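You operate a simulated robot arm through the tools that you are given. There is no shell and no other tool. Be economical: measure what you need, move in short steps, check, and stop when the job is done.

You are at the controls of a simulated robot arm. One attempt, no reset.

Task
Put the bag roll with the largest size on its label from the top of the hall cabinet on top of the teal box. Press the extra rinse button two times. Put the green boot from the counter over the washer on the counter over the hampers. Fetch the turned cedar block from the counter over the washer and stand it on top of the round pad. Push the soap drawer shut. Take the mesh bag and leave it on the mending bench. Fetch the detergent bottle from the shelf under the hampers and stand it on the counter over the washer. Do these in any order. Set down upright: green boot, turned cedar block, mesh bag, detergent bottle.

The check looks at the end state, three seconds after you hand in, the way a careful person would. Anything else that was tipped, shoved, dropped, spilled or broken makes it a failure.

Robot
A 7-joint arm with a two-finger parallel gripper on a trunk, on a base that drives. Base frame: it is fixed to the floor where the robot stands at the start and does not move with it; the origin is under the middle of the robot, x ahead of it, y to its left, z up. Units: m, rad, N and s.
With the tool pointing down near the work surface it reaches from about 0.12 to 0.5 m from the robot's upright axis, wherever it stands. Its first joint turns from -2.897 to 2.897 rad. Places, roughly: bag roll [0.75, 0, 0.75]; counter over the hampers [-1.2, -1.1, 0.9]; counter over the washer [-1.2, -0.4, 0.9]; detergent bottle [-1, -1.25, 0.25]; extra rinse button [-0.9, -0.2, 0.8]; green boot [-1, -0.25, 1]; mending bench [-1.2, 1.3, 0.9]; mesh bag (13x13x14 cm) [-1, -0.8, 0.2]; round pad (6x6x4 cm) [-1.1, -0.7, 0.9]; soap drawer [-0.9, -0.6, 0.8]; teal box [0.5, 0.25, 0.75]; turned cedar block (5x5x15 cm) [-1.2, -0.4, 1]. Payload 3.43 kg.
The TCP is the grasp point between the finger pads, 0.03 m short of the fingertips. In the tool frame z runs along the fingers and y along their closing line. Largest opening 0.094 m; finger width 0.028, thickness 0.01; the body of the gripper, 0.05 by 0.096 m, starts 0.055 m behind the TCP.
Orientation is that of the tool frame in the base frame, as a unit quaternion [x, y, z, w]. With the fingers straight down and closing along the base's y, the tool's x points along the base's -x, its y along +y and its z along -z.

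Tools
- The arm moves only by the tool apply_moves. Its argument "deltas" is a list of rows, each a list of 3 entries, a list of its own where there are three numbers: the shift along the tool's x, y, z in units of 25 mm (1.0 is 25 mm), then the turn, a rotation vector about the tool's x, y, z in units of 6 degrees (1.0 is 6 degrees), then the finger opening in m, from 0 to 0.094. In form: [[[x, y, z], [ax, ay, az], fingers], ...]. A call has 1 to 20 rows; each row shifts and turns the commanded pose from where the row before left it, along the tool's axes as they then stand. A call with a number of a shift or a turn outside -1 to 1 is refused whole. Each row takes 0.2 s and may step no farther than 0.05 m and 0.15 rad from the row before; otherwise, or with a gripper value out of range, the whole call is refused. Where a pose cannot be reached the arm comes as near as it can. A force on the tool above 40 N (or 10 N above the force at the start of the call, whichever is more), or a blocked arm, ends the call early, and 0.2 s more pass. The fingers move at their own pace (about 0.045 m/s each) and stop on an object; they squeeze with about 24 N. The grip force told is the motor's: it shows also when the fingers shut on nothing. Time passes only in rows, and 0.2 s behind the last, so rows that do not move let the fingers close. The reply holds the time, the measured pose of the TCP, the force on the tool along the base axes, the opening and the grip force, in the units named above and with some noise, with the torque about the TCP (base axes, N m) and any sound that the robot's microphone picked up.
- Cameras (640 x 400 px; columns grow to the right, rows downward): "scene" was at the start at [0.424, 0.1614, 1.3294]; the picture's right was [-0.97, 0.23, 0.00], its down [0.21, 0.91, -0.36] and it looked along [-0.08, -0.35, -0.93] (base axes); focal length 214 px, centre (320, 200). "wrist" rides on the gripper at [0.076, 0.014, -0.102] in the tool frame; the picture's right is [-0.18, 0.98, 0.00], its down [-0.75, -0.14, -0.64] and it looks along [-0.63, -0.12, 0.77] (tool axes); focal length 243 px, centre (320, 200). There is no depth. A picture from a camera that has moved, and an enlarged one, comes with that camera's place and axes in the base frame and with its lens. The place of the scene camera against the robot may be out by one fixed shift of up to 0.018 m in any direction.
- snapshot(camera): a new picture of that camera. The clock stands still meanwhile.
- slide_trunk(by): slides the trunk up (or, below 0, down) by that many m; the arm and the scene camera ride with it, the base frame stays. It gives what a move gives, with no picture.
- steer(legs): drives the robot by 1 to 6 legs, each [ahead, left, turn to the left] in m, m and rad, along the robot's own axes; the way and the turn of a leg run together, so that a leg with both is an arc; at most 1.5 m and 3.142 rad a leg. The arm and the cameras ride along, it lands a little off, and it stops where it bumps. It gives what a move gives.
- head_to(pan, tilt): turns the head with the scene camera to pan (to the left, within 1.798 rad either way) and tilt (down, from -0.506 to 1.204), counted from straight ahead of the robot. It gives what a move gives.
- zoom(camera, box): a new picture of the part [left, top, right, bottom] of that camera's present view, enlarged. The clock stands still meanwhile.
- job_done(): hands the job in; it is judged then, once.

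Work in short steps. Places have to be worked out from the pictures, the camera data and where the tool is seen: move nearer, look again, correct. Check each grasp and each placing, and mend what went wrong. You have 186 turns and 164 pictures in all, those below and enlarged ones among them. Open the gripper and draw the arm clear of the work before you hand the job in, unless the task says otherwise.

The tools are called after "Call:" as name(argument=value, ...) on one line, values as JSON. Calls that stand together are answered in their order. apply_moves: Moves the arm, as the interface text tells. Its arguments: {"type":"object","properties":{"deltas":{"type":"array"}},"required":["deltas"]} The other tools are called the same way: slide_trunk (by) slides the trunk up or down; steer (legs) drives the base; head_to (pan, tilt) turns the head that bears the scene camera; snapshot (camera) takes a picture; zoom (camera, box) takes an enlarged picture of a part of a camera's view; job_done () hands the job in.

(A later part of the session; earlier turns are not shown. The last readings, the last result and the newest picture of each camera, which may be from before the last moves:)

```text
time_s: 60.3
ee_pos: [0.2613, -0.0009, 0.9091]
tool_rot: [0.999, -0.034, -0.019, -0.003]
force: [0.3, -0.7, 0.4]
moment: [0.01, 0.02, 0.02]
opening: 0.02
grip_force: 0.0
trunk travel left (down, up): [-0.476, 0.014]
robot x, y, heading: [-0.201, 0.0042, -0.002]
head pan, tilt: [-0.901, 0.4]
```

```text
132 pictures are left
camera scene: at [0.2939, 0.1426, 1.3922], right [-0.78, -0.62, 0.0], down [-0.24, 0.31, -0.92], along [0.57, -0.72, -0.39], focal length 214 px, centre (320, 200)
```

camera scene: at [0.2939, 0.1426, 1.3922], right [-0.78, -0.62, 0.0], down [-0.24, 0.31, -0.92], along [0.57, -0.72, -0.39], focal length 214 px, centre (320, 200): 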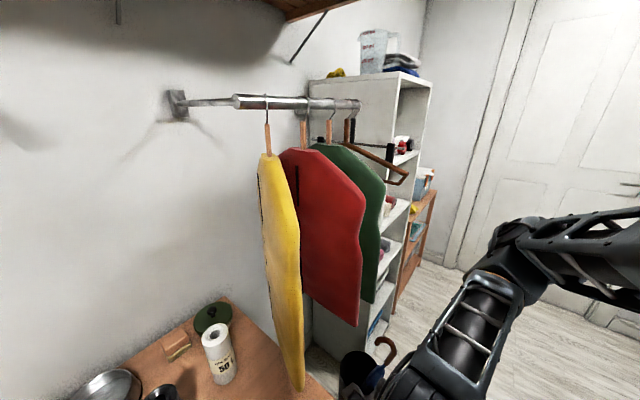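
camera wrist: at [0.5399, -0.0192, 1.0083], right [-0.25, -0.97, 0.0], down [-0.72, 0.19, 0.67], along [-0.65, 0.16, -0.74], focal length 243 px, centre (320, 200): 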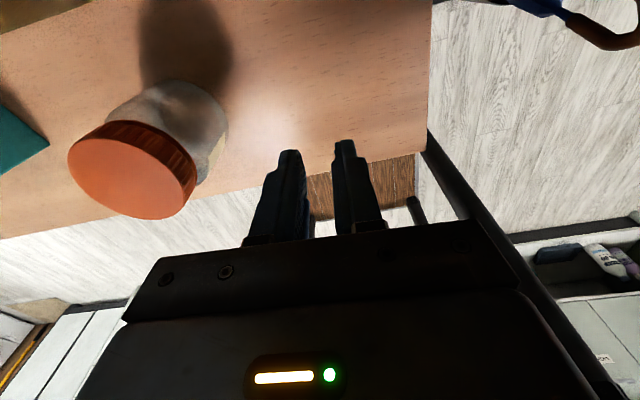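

The yellow coat hangs turned about its hook and will not return by itself. I'll push its free edge back: bring the closed hand to its left (+y) side at z≈1.0.

Call:
apply_moves(deltas=[[[0.3, -1, -0.5], [0, 0, 0], 0.0], [[0.3, -1, -0.8], [0, 0, 0], 0.0], [[0.3, -1, -0.8], [0, 0, 0], 0.0], [[0.3, -1, -0.8], [0, 0, 0], 0.0], [[0.3, -1, -0.8], [0, 0, 0], 0.0], [[0.5, -0.6, 0], [0, 0, 0], 0.0], [[1, 0, 0], [0, 0, 0], 0.0], [[1, 0, 0], [0, 0, 0], 0.0], [[1, 0, 0], [0, 0, 0], 0.0], [[1, 0, 0], [0, 0, 0], 0.0], [[1, 0, 0], [0, 0, 0], 0.0]])

Call:
snapshot(camera="scene")

```text
time_s: 62.7
ee_pos: [0.456, 0.1292, 0.9856]
tool_rot: [0.999, -0.033, -0.018, -0.003]
force: [0.2, 0.1, -0.2]
moment: [-0.02, 0.0, 0.02]
opening: 0.0002
grip_force: 24.3
out of reach, approached as far as the arm can: row 1, 2, 3
trunk travel left (down, up): [-0.476, 0.014]
robot x, y, heading: [-0.1987, -0.0009, -0.003]
head pan, tilt: [-0.901, 0.4]
```

```text
131 pictures are left
camera scene: at [0.2938, 0.1426, 1.3923], right [-0.78, -0.62, 0.0], down [-0.24, 0.31, -0.92], along [0.57, -0.72, -0.39], focal length 214 px, centre (320, 200)
```

scene: 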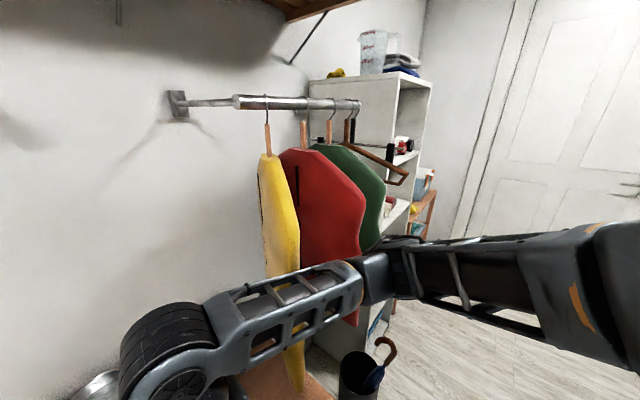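

Clear path. Advance 5 cm further and push toward -y.

Call:
apply_moves(deltas=[[[1, 0, 0], [0, 0, 0], 0.0], [[1, 0, 0], [0, 0, 0], 0.0], [[0, 0.8, 0], [0, 0, 0], 0.0], [[0, 0.8, 0], [0, 0, 0], 0.0], [[0, 0.8, 0], [0, 0, 0], 0.0], [[0, 0.8, 0], [0, 0, 0], 0.0], [[0, 0.8, 0], [0, 0, 0], 0.0]])

Call:
snapshot(camera="scene")

Call:
snapshot(camera="wrist")

```text
time_s: 64.3
ee_pos: [0.499, 0.026, 0.9826]
tool_rot: [0.999, -0.033, -0.019, -0.004]
force: [-0.1, 0.0, 0.0]
moment: [-0.01, 0.02, 0.0]
opening: 0.0
grip_force: 23.8
trunk travel left (down, up): [-0.476, 0.014]
robot x, y, heading: [-0.1987, -0.0016, 0.004]
head pan, tilt: [-0.901, 0.4]
```

```text
130 pictures are left
camera scene: at [0.294, 0.1429, 1.3922], right [-0.78, -0.62, 0.0], down [-0.24, 0.3, -0.92], along [0.57, -0.72, -0.39], focal length 214 px, centre (320, 200)
```

scene: 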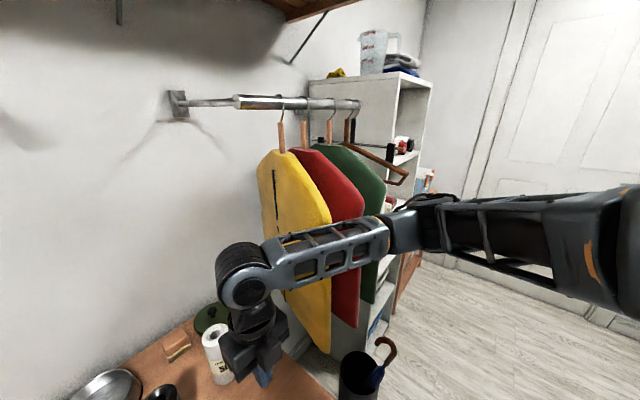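

```text
129 pictures are left
camera wrist: at [0.5777, 0.0067, 1.0829], right [-0.25, -0.97, 0.0], down [-0.72, 0.19, 0.67], along [-0.65, 0.17, -0.74], focal length 243 px, centre (320, 200)
```

wrist: 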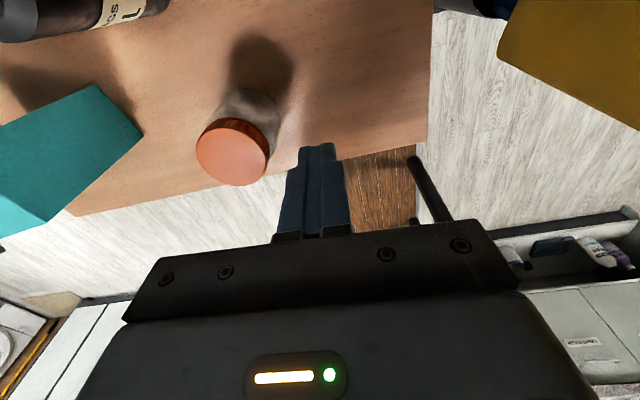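

The coat is back roughly parallel to the others. Move away (+y) and look.

Call:
apply_moves(deltas=[[[0, -1, 0], [0, 0, 0], 0.0], [[0, -1, 0], [0, 0, 0], 0.0], [[0, -1, 0], [0, 0, 0], 0.0], [[0, -1, 0], [0, 0, 0], 0.0], [[-1, -1, 0], [0, 0, 0], 0.03], [[-1, -1, 0], [0, 0, 0], 0.06], [[-1, -1, 0], [0, 0, 0], 0.09], [[-1, 0, 0], [0, 0, 0], 0.09], [[0, 0, 0], [0, 0, 0], 0.09]])

Call:
head_to(pan=-0.6, tilt=0.6)

Call:
snapshot(camera="scene")

```text
time_s: 66.3
ee_pos: [0.411, 0.2069, 0.9887]
tool_rot: [0.999, -0.033, -0.019, -0.003]
force: [0.4, -0.1, -0.6]
moment: [-0.02, -0.03, -0.03]
opening: 0.09
grip_force: 0.1
trunk travel left (down, up): [-0.476, 0.014]
robot x, y, heading: [-0.2007, 0.0044, -0.004]
head pan, tilt: [-0.901, 0.4]
```

```text
time_s: 67.1
ee_pos: [0.4101, 0.2063, 0.9884]
tool_rot: [0.999, -0.033, -0.018, -0.003]
force: [0.4, 0.4, 0.1]
moment: [-0.03, 0.0, -0.01]
opening: 0.0898
grip_force: 0.0
trunk travel left (down, up): [-0.476, 0.014]
robot x, y, heading: [-0.1995, -0.0014, -0.004]
head pan, tilt: [-0.6, 0.6]
```

```text
128 pictures are left
camera scene: at [0.3093, 0.1652, 1.374], right [-0.57, -0.82, 0.0], down [-0.47, 0.32, -0.83], along [0.68, -0.47, -0.56], focal length 214 px, centre (320, 200)
```

scene: 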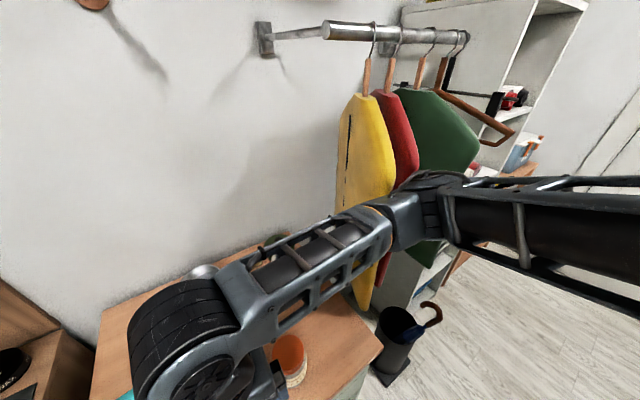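

Compare coat orientation with the earlier view direction (pan -0.9, tilt 0.4).

Call:
head_to(pan=-0.9, tilt=0.4)

Call:
snapshot(camera="scene")

```text
time_s: 67.9
ee_pos: [0.4104, 0.2063, 0.9888]
tool_rot: [0.999, -0.034, -0.019, -0.003]
force: [0.4, -0.4, -0.1]
moment: [0.04, -0.01, -0.03]
opening: 0.09
grip_force: 0.1
trunk travel left (down, up): [-0.476, 0.014]
robot x, y, heading: [-0.2024, 0.0005, 0.004]
head pan, tilt: [-0.901, 0.4]
```

```text
127 pictures are left
camera scene: at [0.294, 0.1427, 1.3922], right [-0.78, -0.62, 0.0], down [-0.24, 0.31, -0.92], along [0.57, -0.72, -0.39], focal length 214 px, centre (320, 200)
```

scene: 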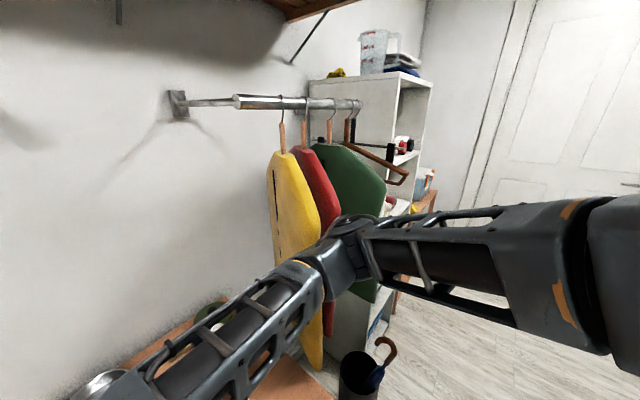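

The real cabinet top is near z≈0.77; grey roll top ≈(0.685, 0.03, 0.92), teal box top ≈(0.54, 0.325, 0.92). I draw the hand back a bit and drive to stand at about (0, 0.2), away from the coats.

Call:
apply_moves(deltas=[[[-1, 0.3, -0.6], [0, 0, 0], 0.09], [[-1, 0.3, -0.6], [0, 0, 0], 0.09], [[-0.6, 0.3, -0.6], [0, 0, 0], 0.09]])

Call:
steer(legs=[[0, 0.2, 0], [0.2, 0, 0]])

Call:
head_to(pan=-0.9, tilt=0.8)

Call:
snapshot(camera="scene")

Call:
snapshot(camera="wrist")

```text
time_s: 68.7
ee_pos: [0.3464, 0.1898, 1.0353]
tool_rot: [0.999, -0.035, -0.018, -0.004]
force: [-0.5, 0.0, -0.3]
moment: [-0.04, -0.01, 0.04]
opening: 0.09
grip_force: 0.1
trunk travel left (down, up): [-0.476, 0.014]
robot x, y, heading: [-0.1989, 0.0018, 0.001]
head pan, tilt: [-0.901, 0.4]
```

```text
time_s: 71.5
ee_pos: [0.5467, 0.3875, 1.0357]
tool_rot: [0.999, -0.034, -0.019, -0.003]
force: [0.2, 0.0, 0.1]
moment: [-0.02, -0.02, -0.02]
opening: 0.09
grip_force: 0.0
trunk travel left (down, up): [-0.476, 0.014]
robot x, y, heading: [-0.0014, 0.1976, -0.001]
head pan, tilt: [-0.901, 0.4]
```

```text
time_s: 72.3
ee_pos: [0.5448, 0.3884, 1.0361]
tool_rot: [0.999, -0.033, -0.019, -0.003]
force: [0.0, 0.4, -0.5]
moment: [0.01, 0.01, -0.01]
opening: 0.0901
grip_force: 0.0
trunk travel left (down, up): [-0.476, 0.014]
robot x, y, heading: [-0.0, 0.2011, -0.007]
head pan, tilt: [-0.901, 0.799]
```

```text
126 pictures are left
camera scene: at [0.4854, 0.3516, 1.3572], right [-0.79, -0.62, 0.0], down [-0.44, 0.56, -0.7], along [0.43, -0.55, -0.72], focal length 214 px, centre (320, 200)
```

scene: 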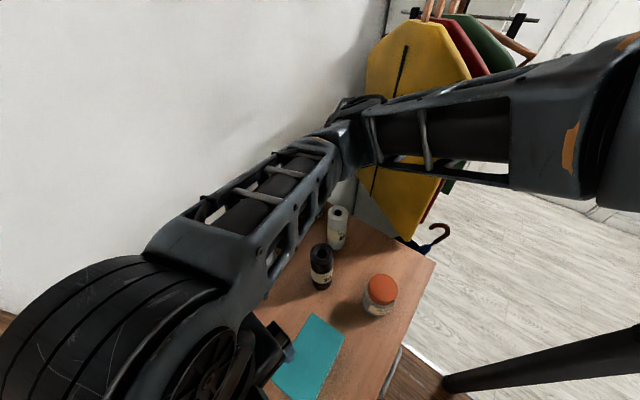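

```text
125 pictures are left
camera wrist: at [0.6243, 0.3691, 1.1343], right [-0.25, -0.97, 0.0], down [-0.72, 0.19, 0.67], along [-0.65, 0.17, -0.74], focal length 243 px, centre (320, 200)
```

wrist: 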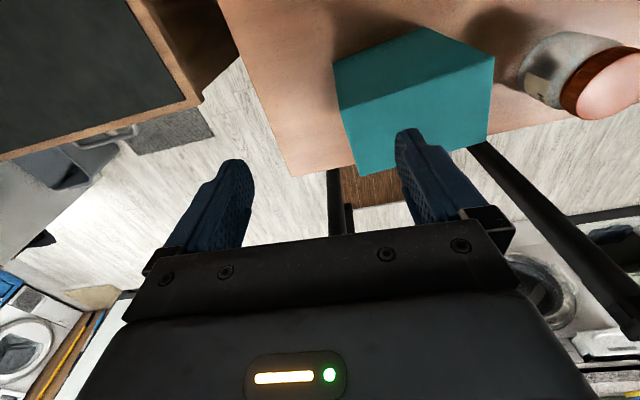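

The elbow sticks out to the right (toward the coats), so I want to stand further left. First shift the hand 15 cm to -y, then drive 0.15 left.

Call:
apply_moves(deltas=[[[0, 1, 0], [0, 0, 0], 0.09], [[0, 1, 0], [0, 0, 0], 0.09], [[0, 1, 0], [0, 0, 0], 0.09], [[0, 1, 0], [0, 0, 0], 0.09], [[0, 1, 0], [0, 0, 0], 0.09], [[0, 1, 0], [0, 0, 0], 0.09]])

Call:
steer(legs=[[0, 0.15, 0]])

Call:
head_to(pan=-0.7, tilt=0.8)

Call:
snapshot(camera="scene")

```text
time_s: 73.7
ee_pos: [0.5559, 0.2445, 1.0262]
tool_rot: [0.999, -0.034, -0.019, -0.003]
force: [-0.1, 0.9, 0.2]
moment: [0.01, 0.01, -0.01]
opening: 0.0898
grip_force: 0.0
out of reach, approached as far as the arm can: row 4, 5, 6
trunk travel left (down, up): [-0.476, 0.014]
robot x, y, heading: [0.0, 0.2015, -0.003]
head pan, tilt: [-0.901, 0.799]
```

```text
time_s: 75.1
ee_pos: [0.5565, 0.3945, 1.0248]
tool_rot: [0.999, -0.034, -0.019, -0.004]
force: [-0.5, -0.3, 0.5]
moment: [0.02, 0.01, 0.0]
opening: 0.0901
grip_force: 0.1
trunk travel left (down, up): [-0.476, 0.014]
robot x, y, heading: [-0.0001, 0.3481, -0.003]
head pan, tilt: [-0.901, 0.799]
```

```text
time_s: 75.8
ee_pos: [0.5567, 0.3948, 1.0244]
tool_rot: [0.999, -0.034, -0.018, -0.003]
force: [0.7, -0.4, 0.6]
moment: [-0.02, -0.02, -0.01]
opening: 0.09
grip_force: 0.1
trunk travel left (down, up): [-0.476, 0.014]
robot x, y, heading: [-0.0019, 0.3472, 0.001]
head pan, tilt: [-0.7, 0.799]
```

```text
124 pictures are left
camera scene: at [0.4971, 0.5125, 1.3571], right [-0.65, -0.76, 0.0], down [-0.55, 0.46, -0.7], along [0.53, -0.45, -0.72], focal length 214 px, centre (320, 200)
```

scene: 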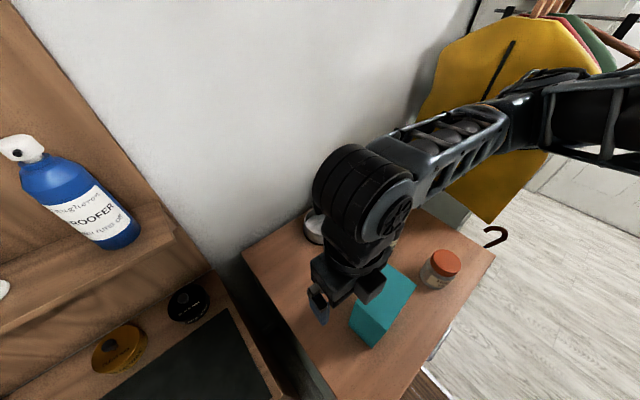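

Good view. Move the hand toward the roll: 0.13 ahead, 0.29 to the right, keeping height, then look with the wrist camera.

Call:
apply_moves(deltas=[[[0.4, 1, -0.2], [0, 0, 0], 0.09], [[0.4, 1, -0.2], [0, 0, 0], 0.09], [[0.4, 1, -0.2], [0, 0, 0], 0.09], [[0.4, 1, -0.2], [0, 0, 0], 0.09], [[0.4, 1, -0.2], [0, 0, 0], 0.09], [[0.4, 1, 0], [0, 0, 0], 0.09], [[0.4, 1, 0], [0, 0, 0], 0.09], [[0.4, 1, 0], [0, 0, 0], 0.09], [[0.4, 1, 0], [0, 0, 0], 0.09], [[0.4, 1, 0], [0, 0, 0], 0.09], [[0.4, 1, 0], [0, 0, 0], 0.09]])

Call:
snapshot(camera="scene")

Call:
snapshot(camera="wrist")

```text
time_s: 78.2
ee_pos: [0.6501, 0.1123, 1.0448]
tool_rot: [0.999, -0.034, -0.02, -0.002]
force: [-0.1, 0.2, -0.5]
moment: [-0.02, 0.02, 0.0]
opening: 0.0901
grip_force: 0.1
trunk travel left (down, up): [-0.476, 0.014]
robot x, y, heading: [-0.0041, 0.3523, -0.0]
head pan, tilt: [-0.7, 0.799]
```

```text
123 pictures are left
camera scene: at [0.4971, 0.5127, 1.3571], right [-0.65, -0.76, 0.0], down [-0.55, 0.46, -0.7], along [0.53, -0.45, -0.72], focal length 214 px, centre (320, 200)
```

scene: 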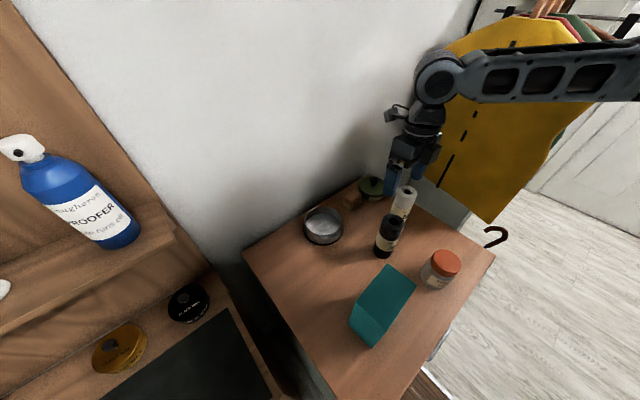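

```text
122 pictures are left
camera wrist: at [0.7281, 0.0939, 1.1437], right [-0.25, -0.97, 0.0], down [-0.72, 0.19, 0.67], along [-0.65, 0.17, -0.74], focal length 243 px, centre (320, 200)
```

wrist: 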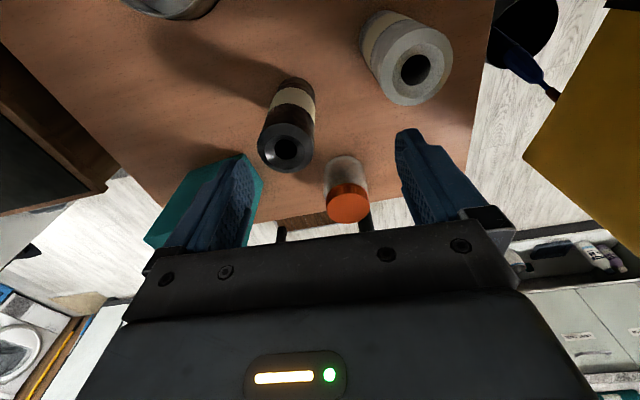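

Grey roll top ≈(0.66, 0.032, 0.92). Move over it and check from the wrist.

Call:
apply_moves(deltas=[[[0.25, 0.8, 0], [0, 0, 0], 0.094], [[0.25, 0.8, 0], [0, 0, 0], 0.094], [[0.25, 0.8, 0], [0, 0, 0], 0.094], [[0.0, 0.8, 0.8], [0, 0, 0], 0.094], [[0, 0, 0.8], [0, 0, 0], 0.094]])

Call:
snapshot(camera="wrist")

Call:
zoom(camera="scene", box=[300, 100, 500, 225])

```text
time_s: 79.4
ee_pos: [0.6602, 0.031, 1.0037]
tool_rot: [0.999, -0.034, -0.02, -0.003]
force: [0.0, -0.1, 0.1]
moment: [0.01, -0.02, -0.01]
opening: 0.0935
grip_force: 0.1
trunk travel left (down, up): [-0.476, 0.014]
robot x, y, heading: [0.0005, 0.3499, -0.007]
head pan, tilt: [-0.7, 0.799]
```

```text
121 pictures are left
camera wrist: at [0.7393, 0.0125, 1.102], right [-0.25, -0.97, 0.0], down [-0.72, 0.19, 0.67], along [-0.65, 0.17, -0.74], focal length 243 px, centre (320, 200)
```

wrist: 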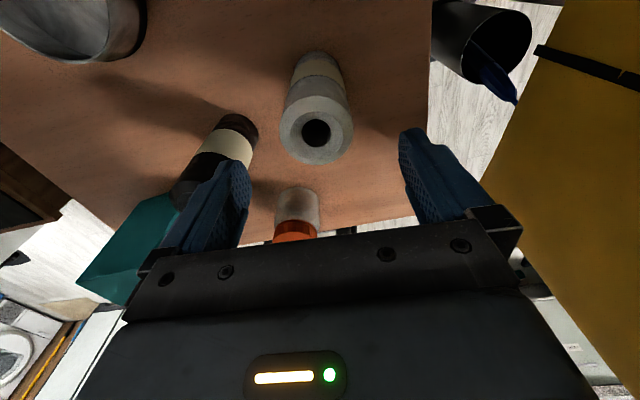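

```text
3.20 times, centred on (400, 162) of scene
camera zoom: at [0.4971, 0.5125, 1.3572], right [-0.65, -0.76, 0.0], down [-0.55, 0.46, -0.7], along [0.53, -0.45, -0.72], focal length 686 px, centre (64, 320)
```

zoom: 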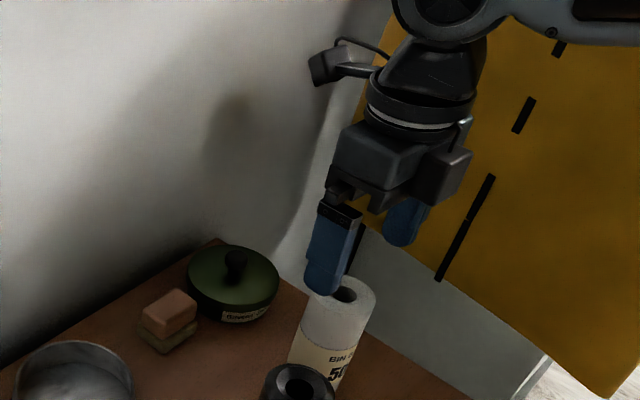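

The roll is centred between the fingers (top ≈(0.666, 0.036, 0.94)). Descend 10 cm with a slight correction and close.

Call:
apply_moves(deltas=[[[0.25, -0.2, 0.8], [0, 0, 0], 0.094], [[0, 0, 0.8], [0, 0, 0], 0.094], [[0, 0, 0.8], [0, 0, 0], 0.094], [[0, 0, 0.8], [0, 0, 0], 0.094], [[0, 0, 0.8], [0, 0, 0], 0.094], [[0, 0, 0], [0, 0, 0], 0.03], [[0, 0, 0], [0, 0, 0], 0.03], [[0, 0, 0], [0, 0, 0], 0.03], [[0, 0, 0], [0, 0, 0], 0.03]])

Call:
snapshot(camera="wrist")

```text
time_s: 81.4
ee_pos: [0.6641, 0.0369, 0.9006]
tool_rot: [0.999, -0.034, -0.02, -0.002]
force: [0.8, -1.5, -0.2]
moment: [-0.14, -0.01, -0.01]
opening: 0.0541
grip_force: 23.8
trunk travel left (down, up): [-0.476, 0.014]
robot x, y, heading: [0.0022, 0.3491, -0.0]
head pan, tilt: [-0.7, 0.799]
```

```text
119 pictures are left
camera wrist: at [0.7428, 0.0181, 1.0015], right [-0.25, -0.97, 0.0], down [-0.72, 0.19, 0.67], along [-0.65, 0.17, -0.74], focal length 243 px, centre (320, 200)
```

wrist: 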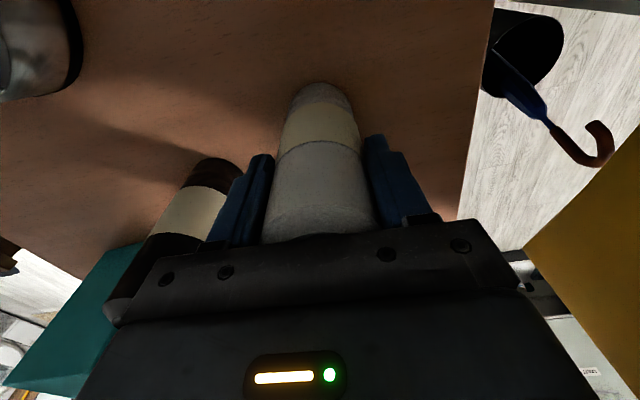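

Grip is good (0.054). Lift 0.18 m.

Call:
apply_moves(deltas=[[[0, 0, -1], [0, 0, 0], 0.03], [[0, 0, -1], [0, 0, 0], 0.03], [[0, 0, -1], [0, 0, 0], 0.03], [[0, 0, -1], [0, 0, 0], 0.03], [[0, 0, -1], [0, 0, 0], 0.03], [[0, 0, -1], [0, 0, 0], 0.03], [[0, 0, -1], [0, 0, 0], 0.03], [[-0.3, -1, 0], [0, 0, 0], 0.03], [[-0.3, -1, 0], [0, 0, 0], 0.03], [[-0.3, -1, 0], [0, 0, 0], 0.03], [[-0.3, -1, 0], [0, 0, 0], 0.03], [[-0.3, -1, 0], [0, 0, 0], 0.03], [[-0.3, -1, 0], [0, 0, 0], 0.03]])

Call:
snapshot(camera="wrist")

Call:
snapshot(camera="scene")

```text
time_s: 84.2
ee_pos: [0.6342, 0.1886, 1.08]
tool_rot: [0.999, -0.034, -0.019, -0.003]
force: [0.4, 0.0, -2.4]
moment: [-0.02, 0.02, 0.01]
opening: 0.0539
grip_force: 24.3
trunk travel left (down, up): [-0.476, 0.014]
robot x, y, heading: [0.0001, 0.3494, -0.001]
head pan, tilt: [-0.7, 0.799]
```

```text
118 pictures are left
camera wrist: at [0.7136, 0.1696, 1.1786], right [-0.25, -0.97, 0.0], down [-0.72, 0.19, 0.67], along [-0.65, 0.17, -0.74], focal length 243 px, centre (320, 200)
```

wrist: 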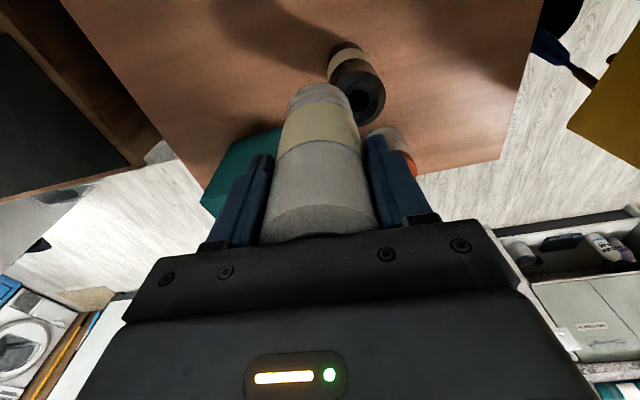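

```text
117 pictures are left
camera scene: at [0.4972, 0.5122, 1.3572], right [-0.65, -0.76, 0.0], down [-0.55, 0.46, -0.7], along [0.53, -0.45, -0.72], focal length 214 px, centre (320, 200)
```

scene: 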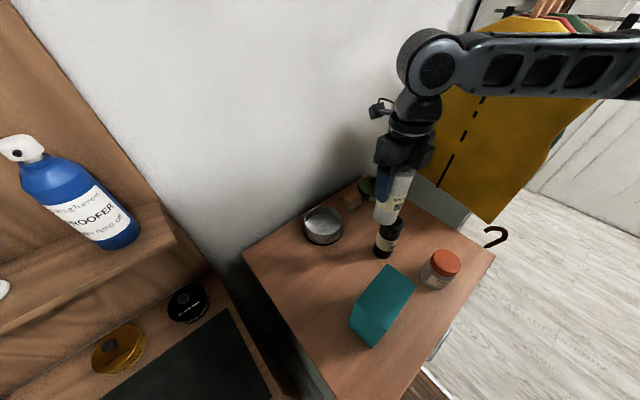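

Teal box top centre ≈(0.513, 0.312, 0.93), too close to the arm axis at that height; raise a little and drive back 0.15 m to gain reach.

Call:
apply_moves(deltas=[[[0, -0.8, -1], [0, 0, 0], 0.03], [[0, -0.8, -0.6], [0, 0, 0], 0.03]])

Call:
steer(legs=[[-0.15, 0, 0]])

Call:
apply_moves(deltas=[[[0.4, -0.8, 0], [0, 0, 0], 0.03], [[0.4, -0.8, 0], [0, 0, 0], 0.03], [[0.4, -0.8, 0], [0, 0, 0], 0.03]])

Call:
snapshot(camera="wrist")

Call:
snapshot(camera="scene")

```text
time_s: 84.8
ee_pos: [0.6394, 0.2271, 1.1187]
tool_rot: [0.999, -0.034, -0.02, -0.002]
force: [0.4, -0.2, -1.2]
moment: [0.0, -0.01, 0.01]
opening: 0.0538
grip_force: 24.3
trunk travel left (down, up): [-0.476, 0.014]
robot x, y, heading: [-0.0025, 0.3471, -0.004]
head pan, tilt: [-0.7, 0.799]
```

```text
time_s: 86.2
ee_pos: [0.4872, 0.2285, 1.1187]
tool_rot: [0.999, -0.035, -0.019, -0.002]
force: [0.3, 0.6, -2.2]
moment: [-0.01, 0.01, -0.05]
opening: 0.0539
grip_force: 23.9
trunk travel left (down, up): [-0.476, 0.014]
robot x, y, heading: [-0.1553, 0.3497, -0.007]
head pan, tilt: [-0.7, 0.799]
```

```text
time_s: 87.0
ee_pos: [0.5196, 0.2866, 1.1191]
tool_rot: [0.999, -0.034, -0.019, -0.003]
force: [0.2, 0.2, -1.5]
moment: [0.02, -0.03, 0.01]
opening: 0.0536
grip_force: 24.2
trunk travel left (down, up): [-0.476, 0.014]
robot x, y, heading: [-0.157, 0.3483, 0.001]
head pan, tilt: [-0.7, 0.799]
```

```text
116 pictures are left
camera wrist: at [0.5997, 0.267, 1.2175], right [-0.25, -0.97, 0.0], down [-0.72, 0.19, 0.67], along [-0.65, 0.17, -0.74], focal length 243 px, centre (320, 200)
```

wrist: 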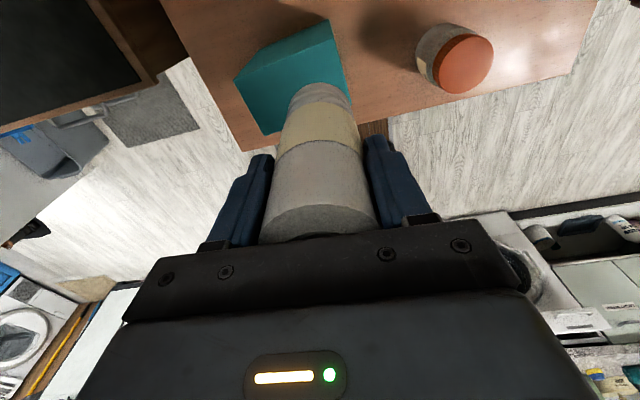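

```text
115 pictures are left
camera scene: at [0.3447, 0.5124, 1.3572], right [-0.65, -0.76, 0.0], down [-0.55, 0.46, -0.7], along [0.53, -0.45, -0.72], focal length 214 px, centre (320, 200)
```

scene: 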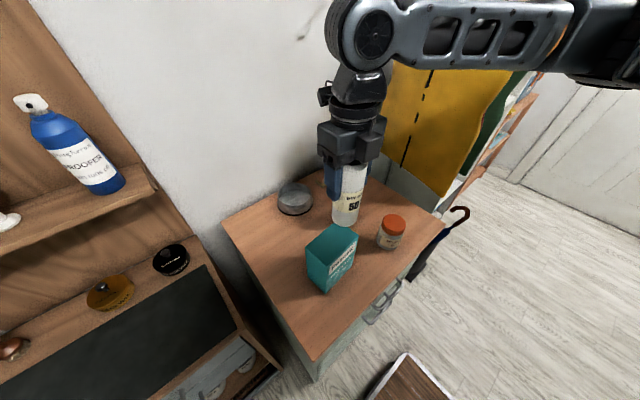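

Zoom on the box in the wrist view to fix its top precisely.

Call:
zoom(camera="wrist", box=[200, 0, 400, 160])

```text
2.50 times, centred on (300, 80) of wrist
camera zoom: at [0.5997, 0.267, 1.2175], right [-0.25, -0.97, 0.0], down [-0.72, 0.19, 0.67], along [-0.65, 0.17, -0.74], focal length 606 px, centre (370, 500)
```

zoom: 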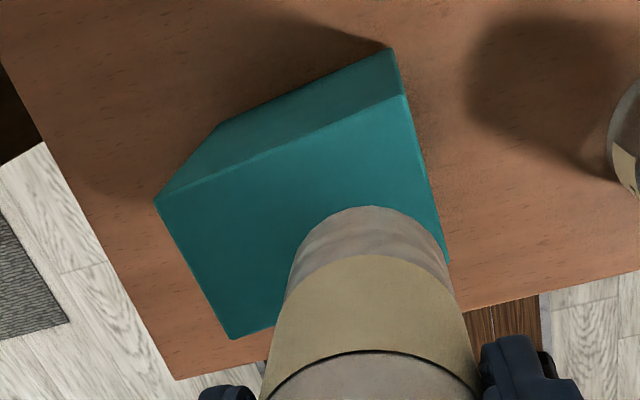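

Box top centre ≈(0.52, 0.316), z≈0.947. Shift +y 3 cm and lower to just above.

Call:
apply_moves(deltas=[[[0.08, -1, 0], [0, 0, 0], 0.03], [[0, -0.18, 0.4], [0, 0, 0], 0.03], [[0, 0, 0.6], [0, 0, 0], 0.03], [[0, 0, 0.5], [0, 0, 0], 0.03]])

Call:
zoom(camera="scene", box=[220, 120, 420, 300])

Call:
zoom(camera="wrist", box=[200, 0, 400, 160])

```text
time_s: 88.0
ee_pos: [0.5235, 0.3166, 1.0793]
tool_rot: [0.999, -0.034, -0.019, -0.003]
force: [-0.2, 0.3, -2.4]
moment: [0.01, 0.01, 0.0]
opening: 0.0538
grip_force: 24.2
trunk travel left (down, up): [-0.476, 0.014]
robot x, y, heading: [-0.158, 0.3529, -0.005]
head pan, tilt: [-0.7, 0.799]
```

```text
2.22 times, centred on (320, 210) of scene
camera zoom: at [0.3449, 0.5129, 1.3571], right [-0.65, -0.76, 0.0], down [-0.55, 0.46, -0.7], along [0.53, -0.45, -0.72], focal length 477 px, centre (320, 178)
```

zoom: 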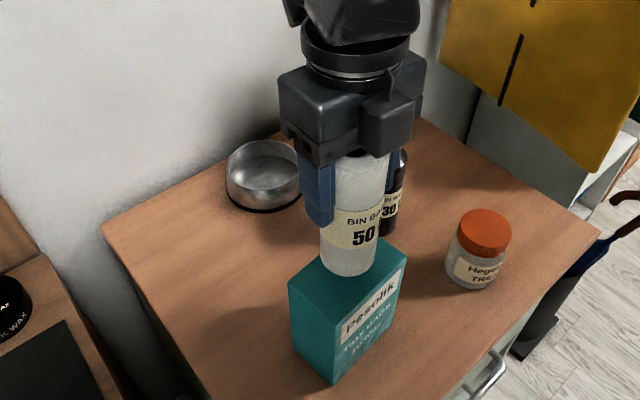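

```text
2.50 times, centred on (300, 80) of wrist
camera zoom: at [0.6024, 0.2975, 1.1798], right [-0.25, -0.97, 0.0], down [-0.72, 0.19, 0.67], along [-0.65, 0.17, -0.74], focal length 606 px, centre (370, 500)
```

zoom: 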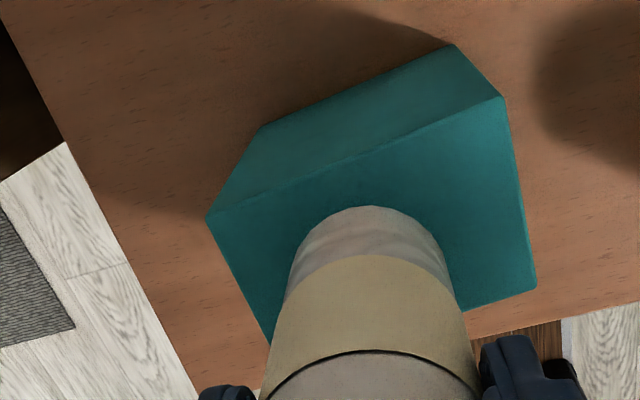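

Well over the box; nudge +6 mm in x and lower slowly until contact.

Call:
apply_moves(deltas=[[[0.24, 0, 0], [0, 0, 0], 0.03], [[0, 0, 0.2], [0, 0, 0], 0.03], [[0, 0, 0.2], [0, 0, 0], 0.03], [[0, 0, 0.1], [0, 0, 0], 0.03]])

```text
time_s: 89.0
ee_pos: [0.5292, 0.3154, 1.0676]
tool_rot: [0.999, -0.034, -0.019, -0.003]
force: [-0.3, -0.2, -1.3]
moment: [0.0, -0.02, 0.03]
opening: 0.0538
grip_force: 23.8
trunk travel left (down, up): [-0.476, 0.014]
robot x, y, heading: [-0.1564, 0.3527, -0.004]
head pan, tilt: [-0.7, 0.799]
```

No contact yet; go on down in small steps.

Call:
apply_moves(deltas=[[[0, 0, 0.12], [0, 0, 0], 0.03], [[0, 0, 0.12], [0, 0, 0], 0.03]])

Call:
zoom(camera="scene", box=[270, 170, 390, 290])

```text
time_s: 89.6
ee_pos: [0.5291, 0.3152, 1.062]
tool_rot: [0.999, -0.035, -0.019, -0.003]
force: [0.2, 0.5, -1.7]
moment: [-0.02, -0.04, -0.03]
opening: 0.0537
grip_force: 24.6
trunk travel left (down, up): [-0.476, 0.014]
robot x, y, heading: [-0.1525, 0.3504, 0.001]
head pan, tilt: [-0.7, 0.799]
```

```text
3.33 times, centred on (330, 230) of scene
camera zoom: at [0.3449, 0.5128, 1.3571], right [-0.65, -0.76, 0.0], down [-0.55, 0.46, -0.7], along [0.53, -0.45, -0.72], focal length 715 px, centre (287, 100)
```

zoom: 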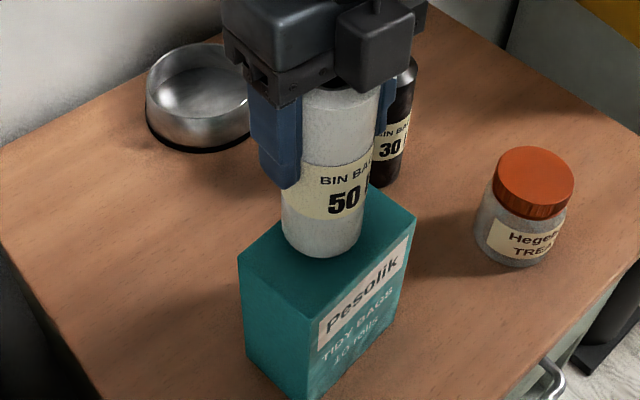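

Near; continue down.

Call:
apply_moves(deltas=[[[0, 0, 0.12], [0, 0, 0], 0.03], [[0, 0, 0.12], [0, 0, 0], 0.03]])

Call:
apply_moves(deltas=[[[0, 0, 0.12], [0, 0, 0], 0.03]])

```text
time_s: 90.2
ee_pos: [0.5291, 0.3165, 1.0552]
tool_rot: [0.999, -0.033, -0.018, -0.002]
force: [0.2, -0.6, -2.9]
moment: [0.01, 0.01, 0.02]
opening: 0.0539
grip_force: 24.1
trunk travel left (down, up): [-0.476, 0.014]
robot x, y, heading: [-0.1519, 0.3482, -0.004]
head pan, tilt: [-0.7, 0.799]
```

```text
time_s: 90.6
ee_pos: [0.5283, 0.3152, 1.0535]
tool_rot: [0.999, -0.034, -0.019, -0.002]
force: [-0.2, 0.5, -1.9]
moment: [0.0, -0.03, -0.01]
opening: 0.0539
grip_force: 24.1
trunk travel left (down, up): [-0.476, 0.014]
robot x, y, heading: [-0.1538, 0.3508, -0.002]
head pan, tilt: [-0.7, 0.799]
```

Call:
apply_moves(deltas=[[[0, 0, 0.12], [0, 0, 0], 0.03], [[0, 0, 0.1], [0, 0, 0], 0.03]])

Call:
zoom(camera="wrist", box=[200, 0, 400, 160])

```text
time_s: 91.2
ee_pos: [0.5297, 0.3165, 1.0488]
tool_rot: [0.999, -0.034, -0.019, -0.003]
force: [-1.1, -0.5, 23.3]
moment: [-0.5, -0.13, 0.02]
opening: 0.0534
grip_force: 23.9
trunk travel left (down, up): [-0.476, 0.014]
robot x, y, heading: [-0.1536, 0.3498, -0.002]
head pan, tilt: [-0.7, 0.799]
```

```text
2.50 times, centred on (300, 80) of wrist
camera zoom: at [0.6072, 0.297, 1.1478], right [-0.25, -0.97, 0.0], down [-0.72, 0.19, 0.67], along [-0.65, 0.17, -0.74], focal length 606 px, centre (370, 500)
```

zoom: 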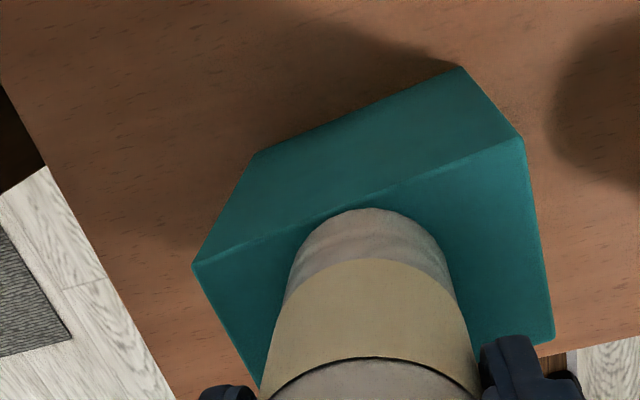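

Contact, but the roll sits near the far edge; lift slightly, move back 6 mm, lower again and release.

Call:
apply_moves(deltas=[[[0, 0, -0.25], [0, 0, 0], 0.03], [[-0.26, 0, 0], [0, 0, 0], 0.03], [[0, 0, 0.12], [0, 0, 0], 0.03], [[0, 0, 0.08], [0, 0, 0], 0.03]])

```text
time_s: 92.2
ee_pos: [0.521, 0.3163, 1.049]
tool_rot: [0.999, -0.034, -0.019, -0.004]
force: [0.5, 0.3, -2.6]
moment: [0.03, -0.03, -0.02]
opening: 0.0536
grip_force: 23.8
trunk travel left (down, up): [-0.476, 0.014]
robot x, y, heading: [-0.1562, 0.351, -0.002]
head pan, tilt: [-0.7, 0.799]
```

Call:
apply_moves(deltas=[[[0, 0, 0.06], [0, 0, 0], 0.03], [[0, 0, 0], [0, 0, 0], 0.03]])

Call:
zoom(camera="wrist", box=[200, 0, 400, 160])

```text
time_s: 92.8
ee_pos: [0.5215, 0.3162, 1.0489]
tool_rot: [0.999, -0.033, -0.018, -0.003]
force: [-0.3, 0.9, 19.6]
moment: [-0.43, -0.14, 0.02]
opening: 0.0536
grip_force: 23.8
trunk travel left (down, up): [-0.476, 0.014]
robot x, y, heading: [-0.1537, 0.3522, -0.001]
head pan, tilt: [-0.7, 0.799]
```

```text
2.50 times, centred on (300, 80) of wrist
camera zoom: at [0.6003, 0.2972, 1.1477], right [-0.25, -0.97, 0.0], down [-0.72, 0.19, 0.67], along [-0.65, 0.17, -0.74], focal length 606 px, centre (370, 500)
```

zoom: 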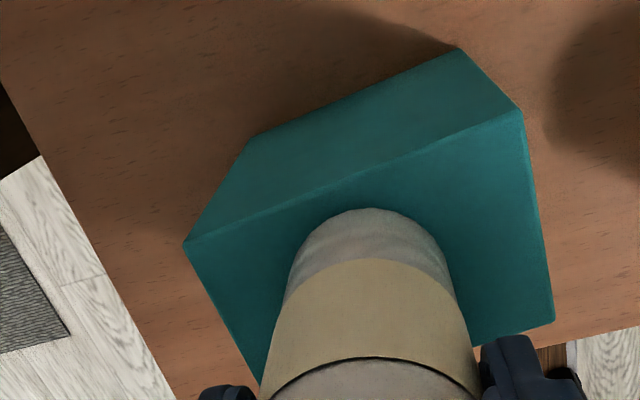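

Seated well. Release and rise straight up.

Call:
apply_moves(deltas=[[[0, 0, -0.08], [0, 0, 0], 0.06], [[0, 0, 0], [0, 0, 0], 0.09], [[0, 0, 0], [0, 0, 0], 0.094], [[0, 0, -1], [0, 0, 0], 0.094], [[0, 0, -1], [0, 0, 0], 0.094], [[0, 0, -1], [0, 0, 0], 0.094], [[0, 0, -1], [0, 0, 0], 0.094]])

Call:
snapshot(camera="scene")

```text
time_s: 94.4
ee_pos: [0.5267, 0.3163, 1.1499]
tool_rot: [0.999, -0.033, -0.019, -0.004]
force: [-1.0, 1.1, 0.0]
moment: [-0.01, 0.01, -0.02]
opening: 0.0939
grip_force: 0.1
trunk travel left (down, up): [-0.476, 0.014]
robot x, y, heading: [-0.1529, 0.3538, -0.001]
head pan, tilt: [-0.7, 0.799]
```

```text
108 pictures are left
camera scene: at [0.3449, 0.5128, 1.3571], right [-0.65, -0.76, 0.0], down [-0.55, 0.46, -0.7], along [0.53, -0.45, -0.72], focal length 214 px, centre (320, 200)
```

scene: 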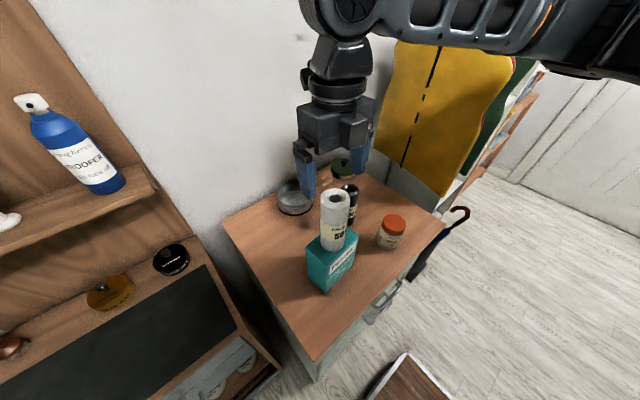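

The roll stands on the teal box. Rise a bit, back off 0.12 m, and draw the hand in.

Call:
apply_moves(deltas=[[[0, 0, -1], [0, 0, 0], 0.09], [[0, 0, -0.6], [0, 0, 0], 0.09]])

Call:
steer(legs=[[-0.12, 0, 0]])

Call:
apply_moves(deltas=[[[-1, 0, 0], [0, 0, 0], 0.04], [[-1, 0, 0], [0, 0, 0], 0.04], [[-1, 0, 0], [0, 0, 0], 0.04]])

Call:
head_to(pan=-0.7, tilt=0.5)

Call:
snapshot(camera="scene")

```text
time_s: 95.0
ee_pos: [0.5287, 0.3158, 1.1881]
tool_rot: [0.999, -0.033, -0.019, -0.003]
force: [1.2, -0.1, 0.3]
moment: [-0.01, -0.02, 0.0]
opening: 0.09
grip_force: 0.2
trunk travel left (down, up): [-0.476, 0.014]
robot x, y, heading: [-0.1559, 0.3489, 0.004]
head pan, tilt: [-0.7, 0.799]
```

```text
time_s: 96.2
ee_pos: [0.4057, 0.3165, 1.1888]
tool_rot: [0.999, -0.033, -0.02, -0.002]
force: [0.6, -0.2, -0.1]
moment: [0.03, 0.02, -0.01]
opening: 0.0898
grip_force: 0.1
trunk travel left (down, up): [-0.476, 0.014]
robot x, y, heading: [-0.2769, 0.3499, -0.0]
head pan, tilt: [-0.7, 0.799]
```

```text
time_s: 97.0
ee_pos: [0.3305, 0.321, 1.1914]
tool_rot: [0.999, -0.034, -0.019, -0.002]
force: [-0.1, 0.7, -0.2]
moment: [0.03, 0.0, 0.01]
opening: 0.04
grip_force: 0.1
trunk travel left (down, up): [-0.476, 0.014]
robot x, y, heading: [-0.2732, 0.3503, -0.002]
head pan, tilt: [-0.7, 0.799]
```

```text
time_s: 97.8
ee_pos: [0.3306, 0.3215, 1.1917]
tool_rot: [0.999, -0.035, -0.02, -0.003]
force: [-0.1, 0.1, 0.2]
moment: [-0.03, 0.01, 0.01]
opening: 0.0398
grip_force: 0.1
trunk travel left (down, up): [-0.476, 0.014]
robot x, y, heading: [-0.2759, 0.3499, -0.004]
head pan, tilt: [-0.7, 0.499]
```

```text
107 pictures are left
camera scene: at [0.2314, 0.5064, 1.383], right [-0.65, -0.76, 0.0], down [-0.37, 0.31, -0.88], along [0.67, -0.57, -0.48], focal length 214 px, centre (320, 200)
```

scene: 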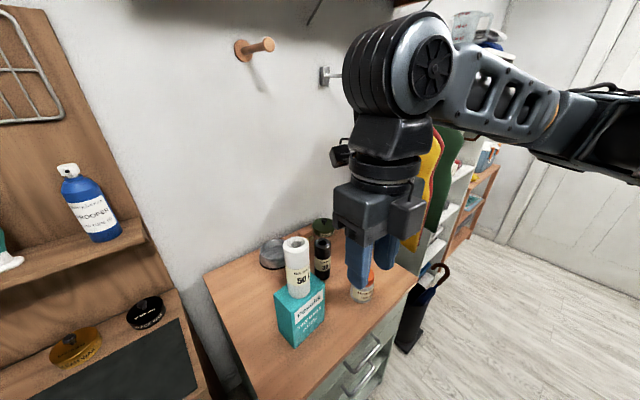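

All is well there. Drive: small step ahead, turn around left by π, then look at the washer side.

Call:
steer(legs=[[0.06, 0, 0], [0, 0, 1.57], [0, 0, 1.57]])

Call:
head_to(pan=0.6, tilt=0.5)

Call:
snapshot(camera="scene")

```text
time_s: 106.4
ee_pos: [-0.8204, 0.3886, 1.1917]
tool_rot: [0.042, 0.999, -0.002, 0.02]
force: [-0.3, -0.6, -0.5]
moment: [0.0, 0.01, 0.01]
opening: 0.04
grip_force: 0.1
trunk travel left (down, up): [-0.476, 0.014]
robot x, y, heading: [-0.211, 0.3496, 3.122]
head pan, tilt: [-0.7, 0.499]
```

```text
time_s: 107.9
ee_pos: [-0.822, 0.3898, 1.192]
tool_rot: [0.042, 0.999, -0.003, 0.019]
force: [-0.1, 0.0, 0.7]
moment: [-0.01, 0.01, 0.01]
opening: 0.0402
grip_force: 0.1
trunk travel left (down, up): [-0.476, 0.014]
robot x, y, heading: [-0.2157, 0.346, 3.124]
head pan, tilt: [0.6, 0.499]
```

```text
106 pictures are left
camera scene: at [-0.7028, 0.0937, 1.3831], right [-0.55, 0.84, 0.0], down [0.4, 0.26, -0.88], along [-0.73, -0.48, -0.48], focal length 214 px, centre (320, 200)
```

scene: 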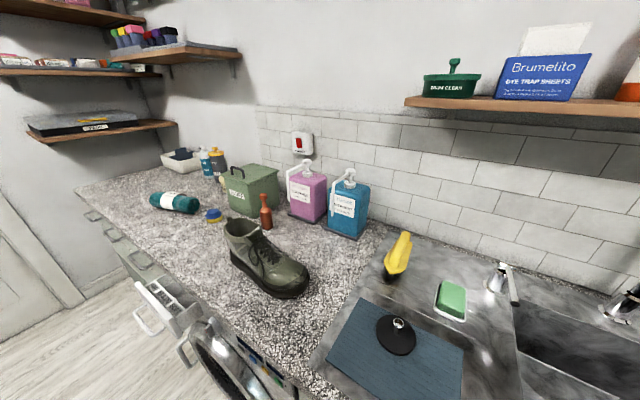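

Clear view of the counter. Zoom in on the objects.

Call:
zoom(camera="scene", box=[120, 120, 380, 300])

Call:
head_to(pan=1.1, tilt=0.9)

Call:
snapshot(camera="scene")

```text
2.22 times, centred on (250, 210) of scene
camera zoom: at [-0.7028, 0.0937, 1.3831], right [-0.55, 0.84, 0.0], down [0.4, 0.26, -0.88], along [-0.73, -0.48, -0.48], focal length 477 px, centre (476, 178)
```

zoom: 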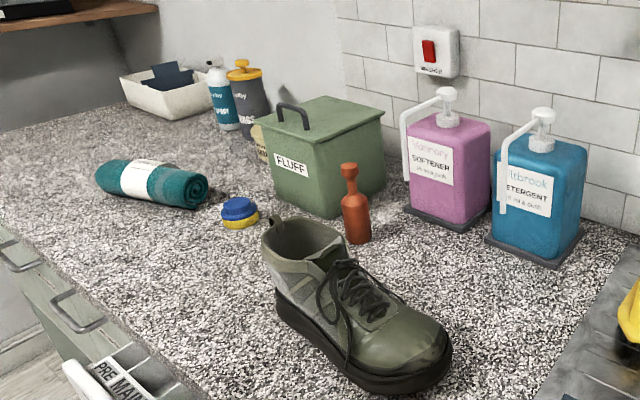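

```text
time_s: 108.8
ee_pos: [-0.8211, 0.3887, 1.1909]
tool_rot: [0.042, 0.999, -0.002, 0.019]
force: [-0.4, 0.3, -0.9]
moment: [0.0, -0.01, -0.02]
opening: 0.04
grip_force: 0.0
trunk travel left (down, up): [-0.476, 0.014]
robot x, y, heading: [-0.2156, 0.3511, 3.121]
head pan, tilt: [1.1, 0.901]
```

```text
104 pictures are left
camera scene: at [-0.6623, 0.077, 1.3493], right [-0.88, 0.47, 0.0], down [0.37, 0.69, -0.62], along [-0.29, -0.55, -0.78], focal length 214 px, centre (320, 200)
```

scene: 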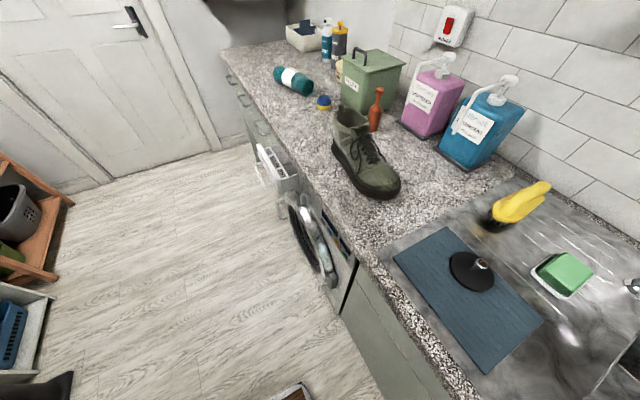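

Items located roughly: boot ≈(-0.98, -0.28) lying along y, cedar ≈(-1.14, -0.44), pad ≈(-1.06, -0.66). Drive left 0.7 then ahead 0.15 to stand in front of them.

Call:
steer(legs=[[0, 0.7, 0], [0.15, 0, 0]])

Call:
head_to(pan=-0.3, tilt=0.8)

Call:
snapshot(camera="scene")

Call:
snapshot(camera="wrist")

```text
time_s: 113.7
ee_pos: [-0.9865, -0.3121, 1.1917]
tool_rot: [0.045, 0.999, -0.002, 0.02]
force: [0.7, -1.2, -0.6]
moment: [0.0, -0.01, 0.0]
opening: 0.0399
grip_force: 0.0
trunk travel left (down, up): [-0.476, 0.014]
robot x, y, heading: [-0.3823, -0.3554, 3.113]
head pan, tilt: [1.1, 0.901]
```

```text
time_s: 115.2
ee_pos: [-0.986, -0.3118, 1.1904]
tool_rot: [0.045, 0.999, -0.002, 0.02]
force: [0.3, -0.5, -0.1]
moment: [-0.01, 0.0, 0.02]
opening: 0.0401
grip_force: 0.2
trunk travel left (down, up): [-0.476, 0.014]
robot x, y, heading: [-0.3785, -0.3538, 3.116]
head pan, tilt: [-0.3, 0.799]
```

```text
103 pictures are left
camera scene: at [-0.8689, -0.5332, 1.3571], right [0.32, 0.95, 0.0], down [0.68, -0.23, -0.7], along [-0.66, 0.22, -0.72], focal length 214 px, centre (320, 200)
```

scene: 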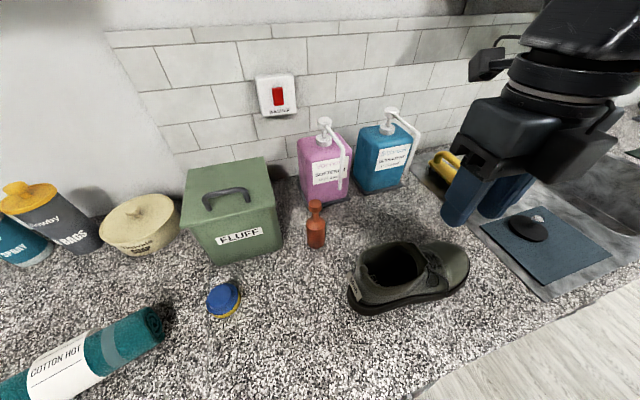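

```text
102 pictures are left
camera wrist: at [-1.0637, -0.2891, 1.2905], right [0.27, 0.96, 0.0], down [0.71, -0.2, 0.67], along [0.65, -0.18, -0.74], focal length 243 px, centre (320, 200)
```

wrist: 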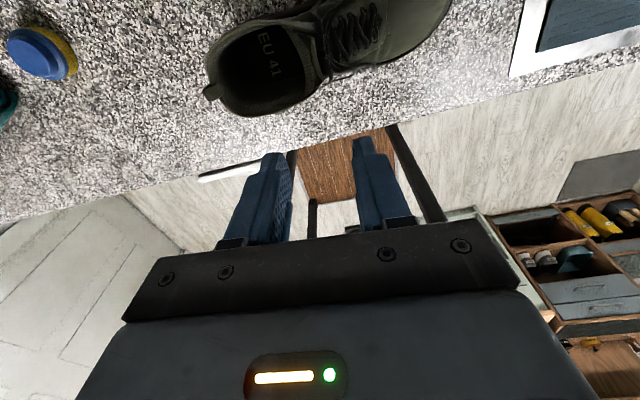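

Zoom on boot, cedar and pad for dimensions.

Call:
zoom(camera="scene", box=[190, 180, 490, 340])

Call:
zoom(camera="wrist", box=[180, 0, 480, 160])

```text
2.13 times, centred on (340, 260) of scene
camera zoom: at [-0.8689, -0.5332, 1.3571], right [0.32, 0.95, 0.0], down [0.68, -0.23, -0.7], along [-0.66, 0.22, -0.72], focal length 458 px, centre (277, 72)
```

zoom: 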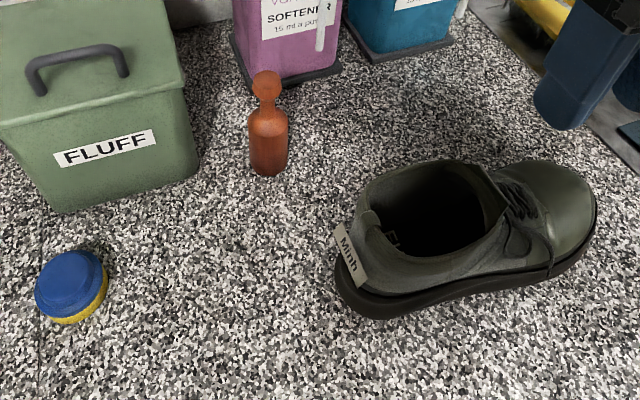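

```text
2.13 times, centred on (330, 80) of wrist
camera zoom: at [-1.0637, -0.2891, 1.2905], right [0.27, 0.96, 0.0], down [0.71, -0.2, 0.67], along [0.65, -0.18, -0.74], focal length 518 px, centre (299, 456)
```

zoom: 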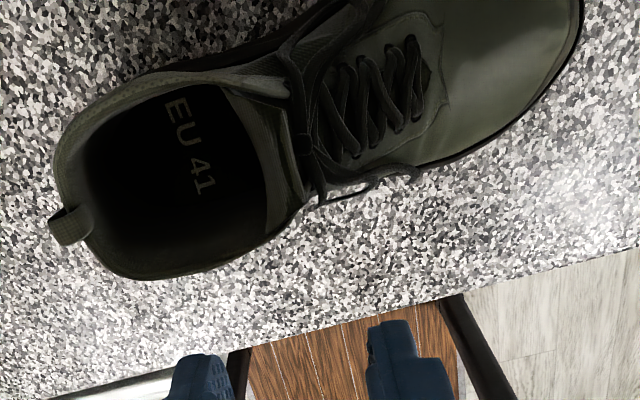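

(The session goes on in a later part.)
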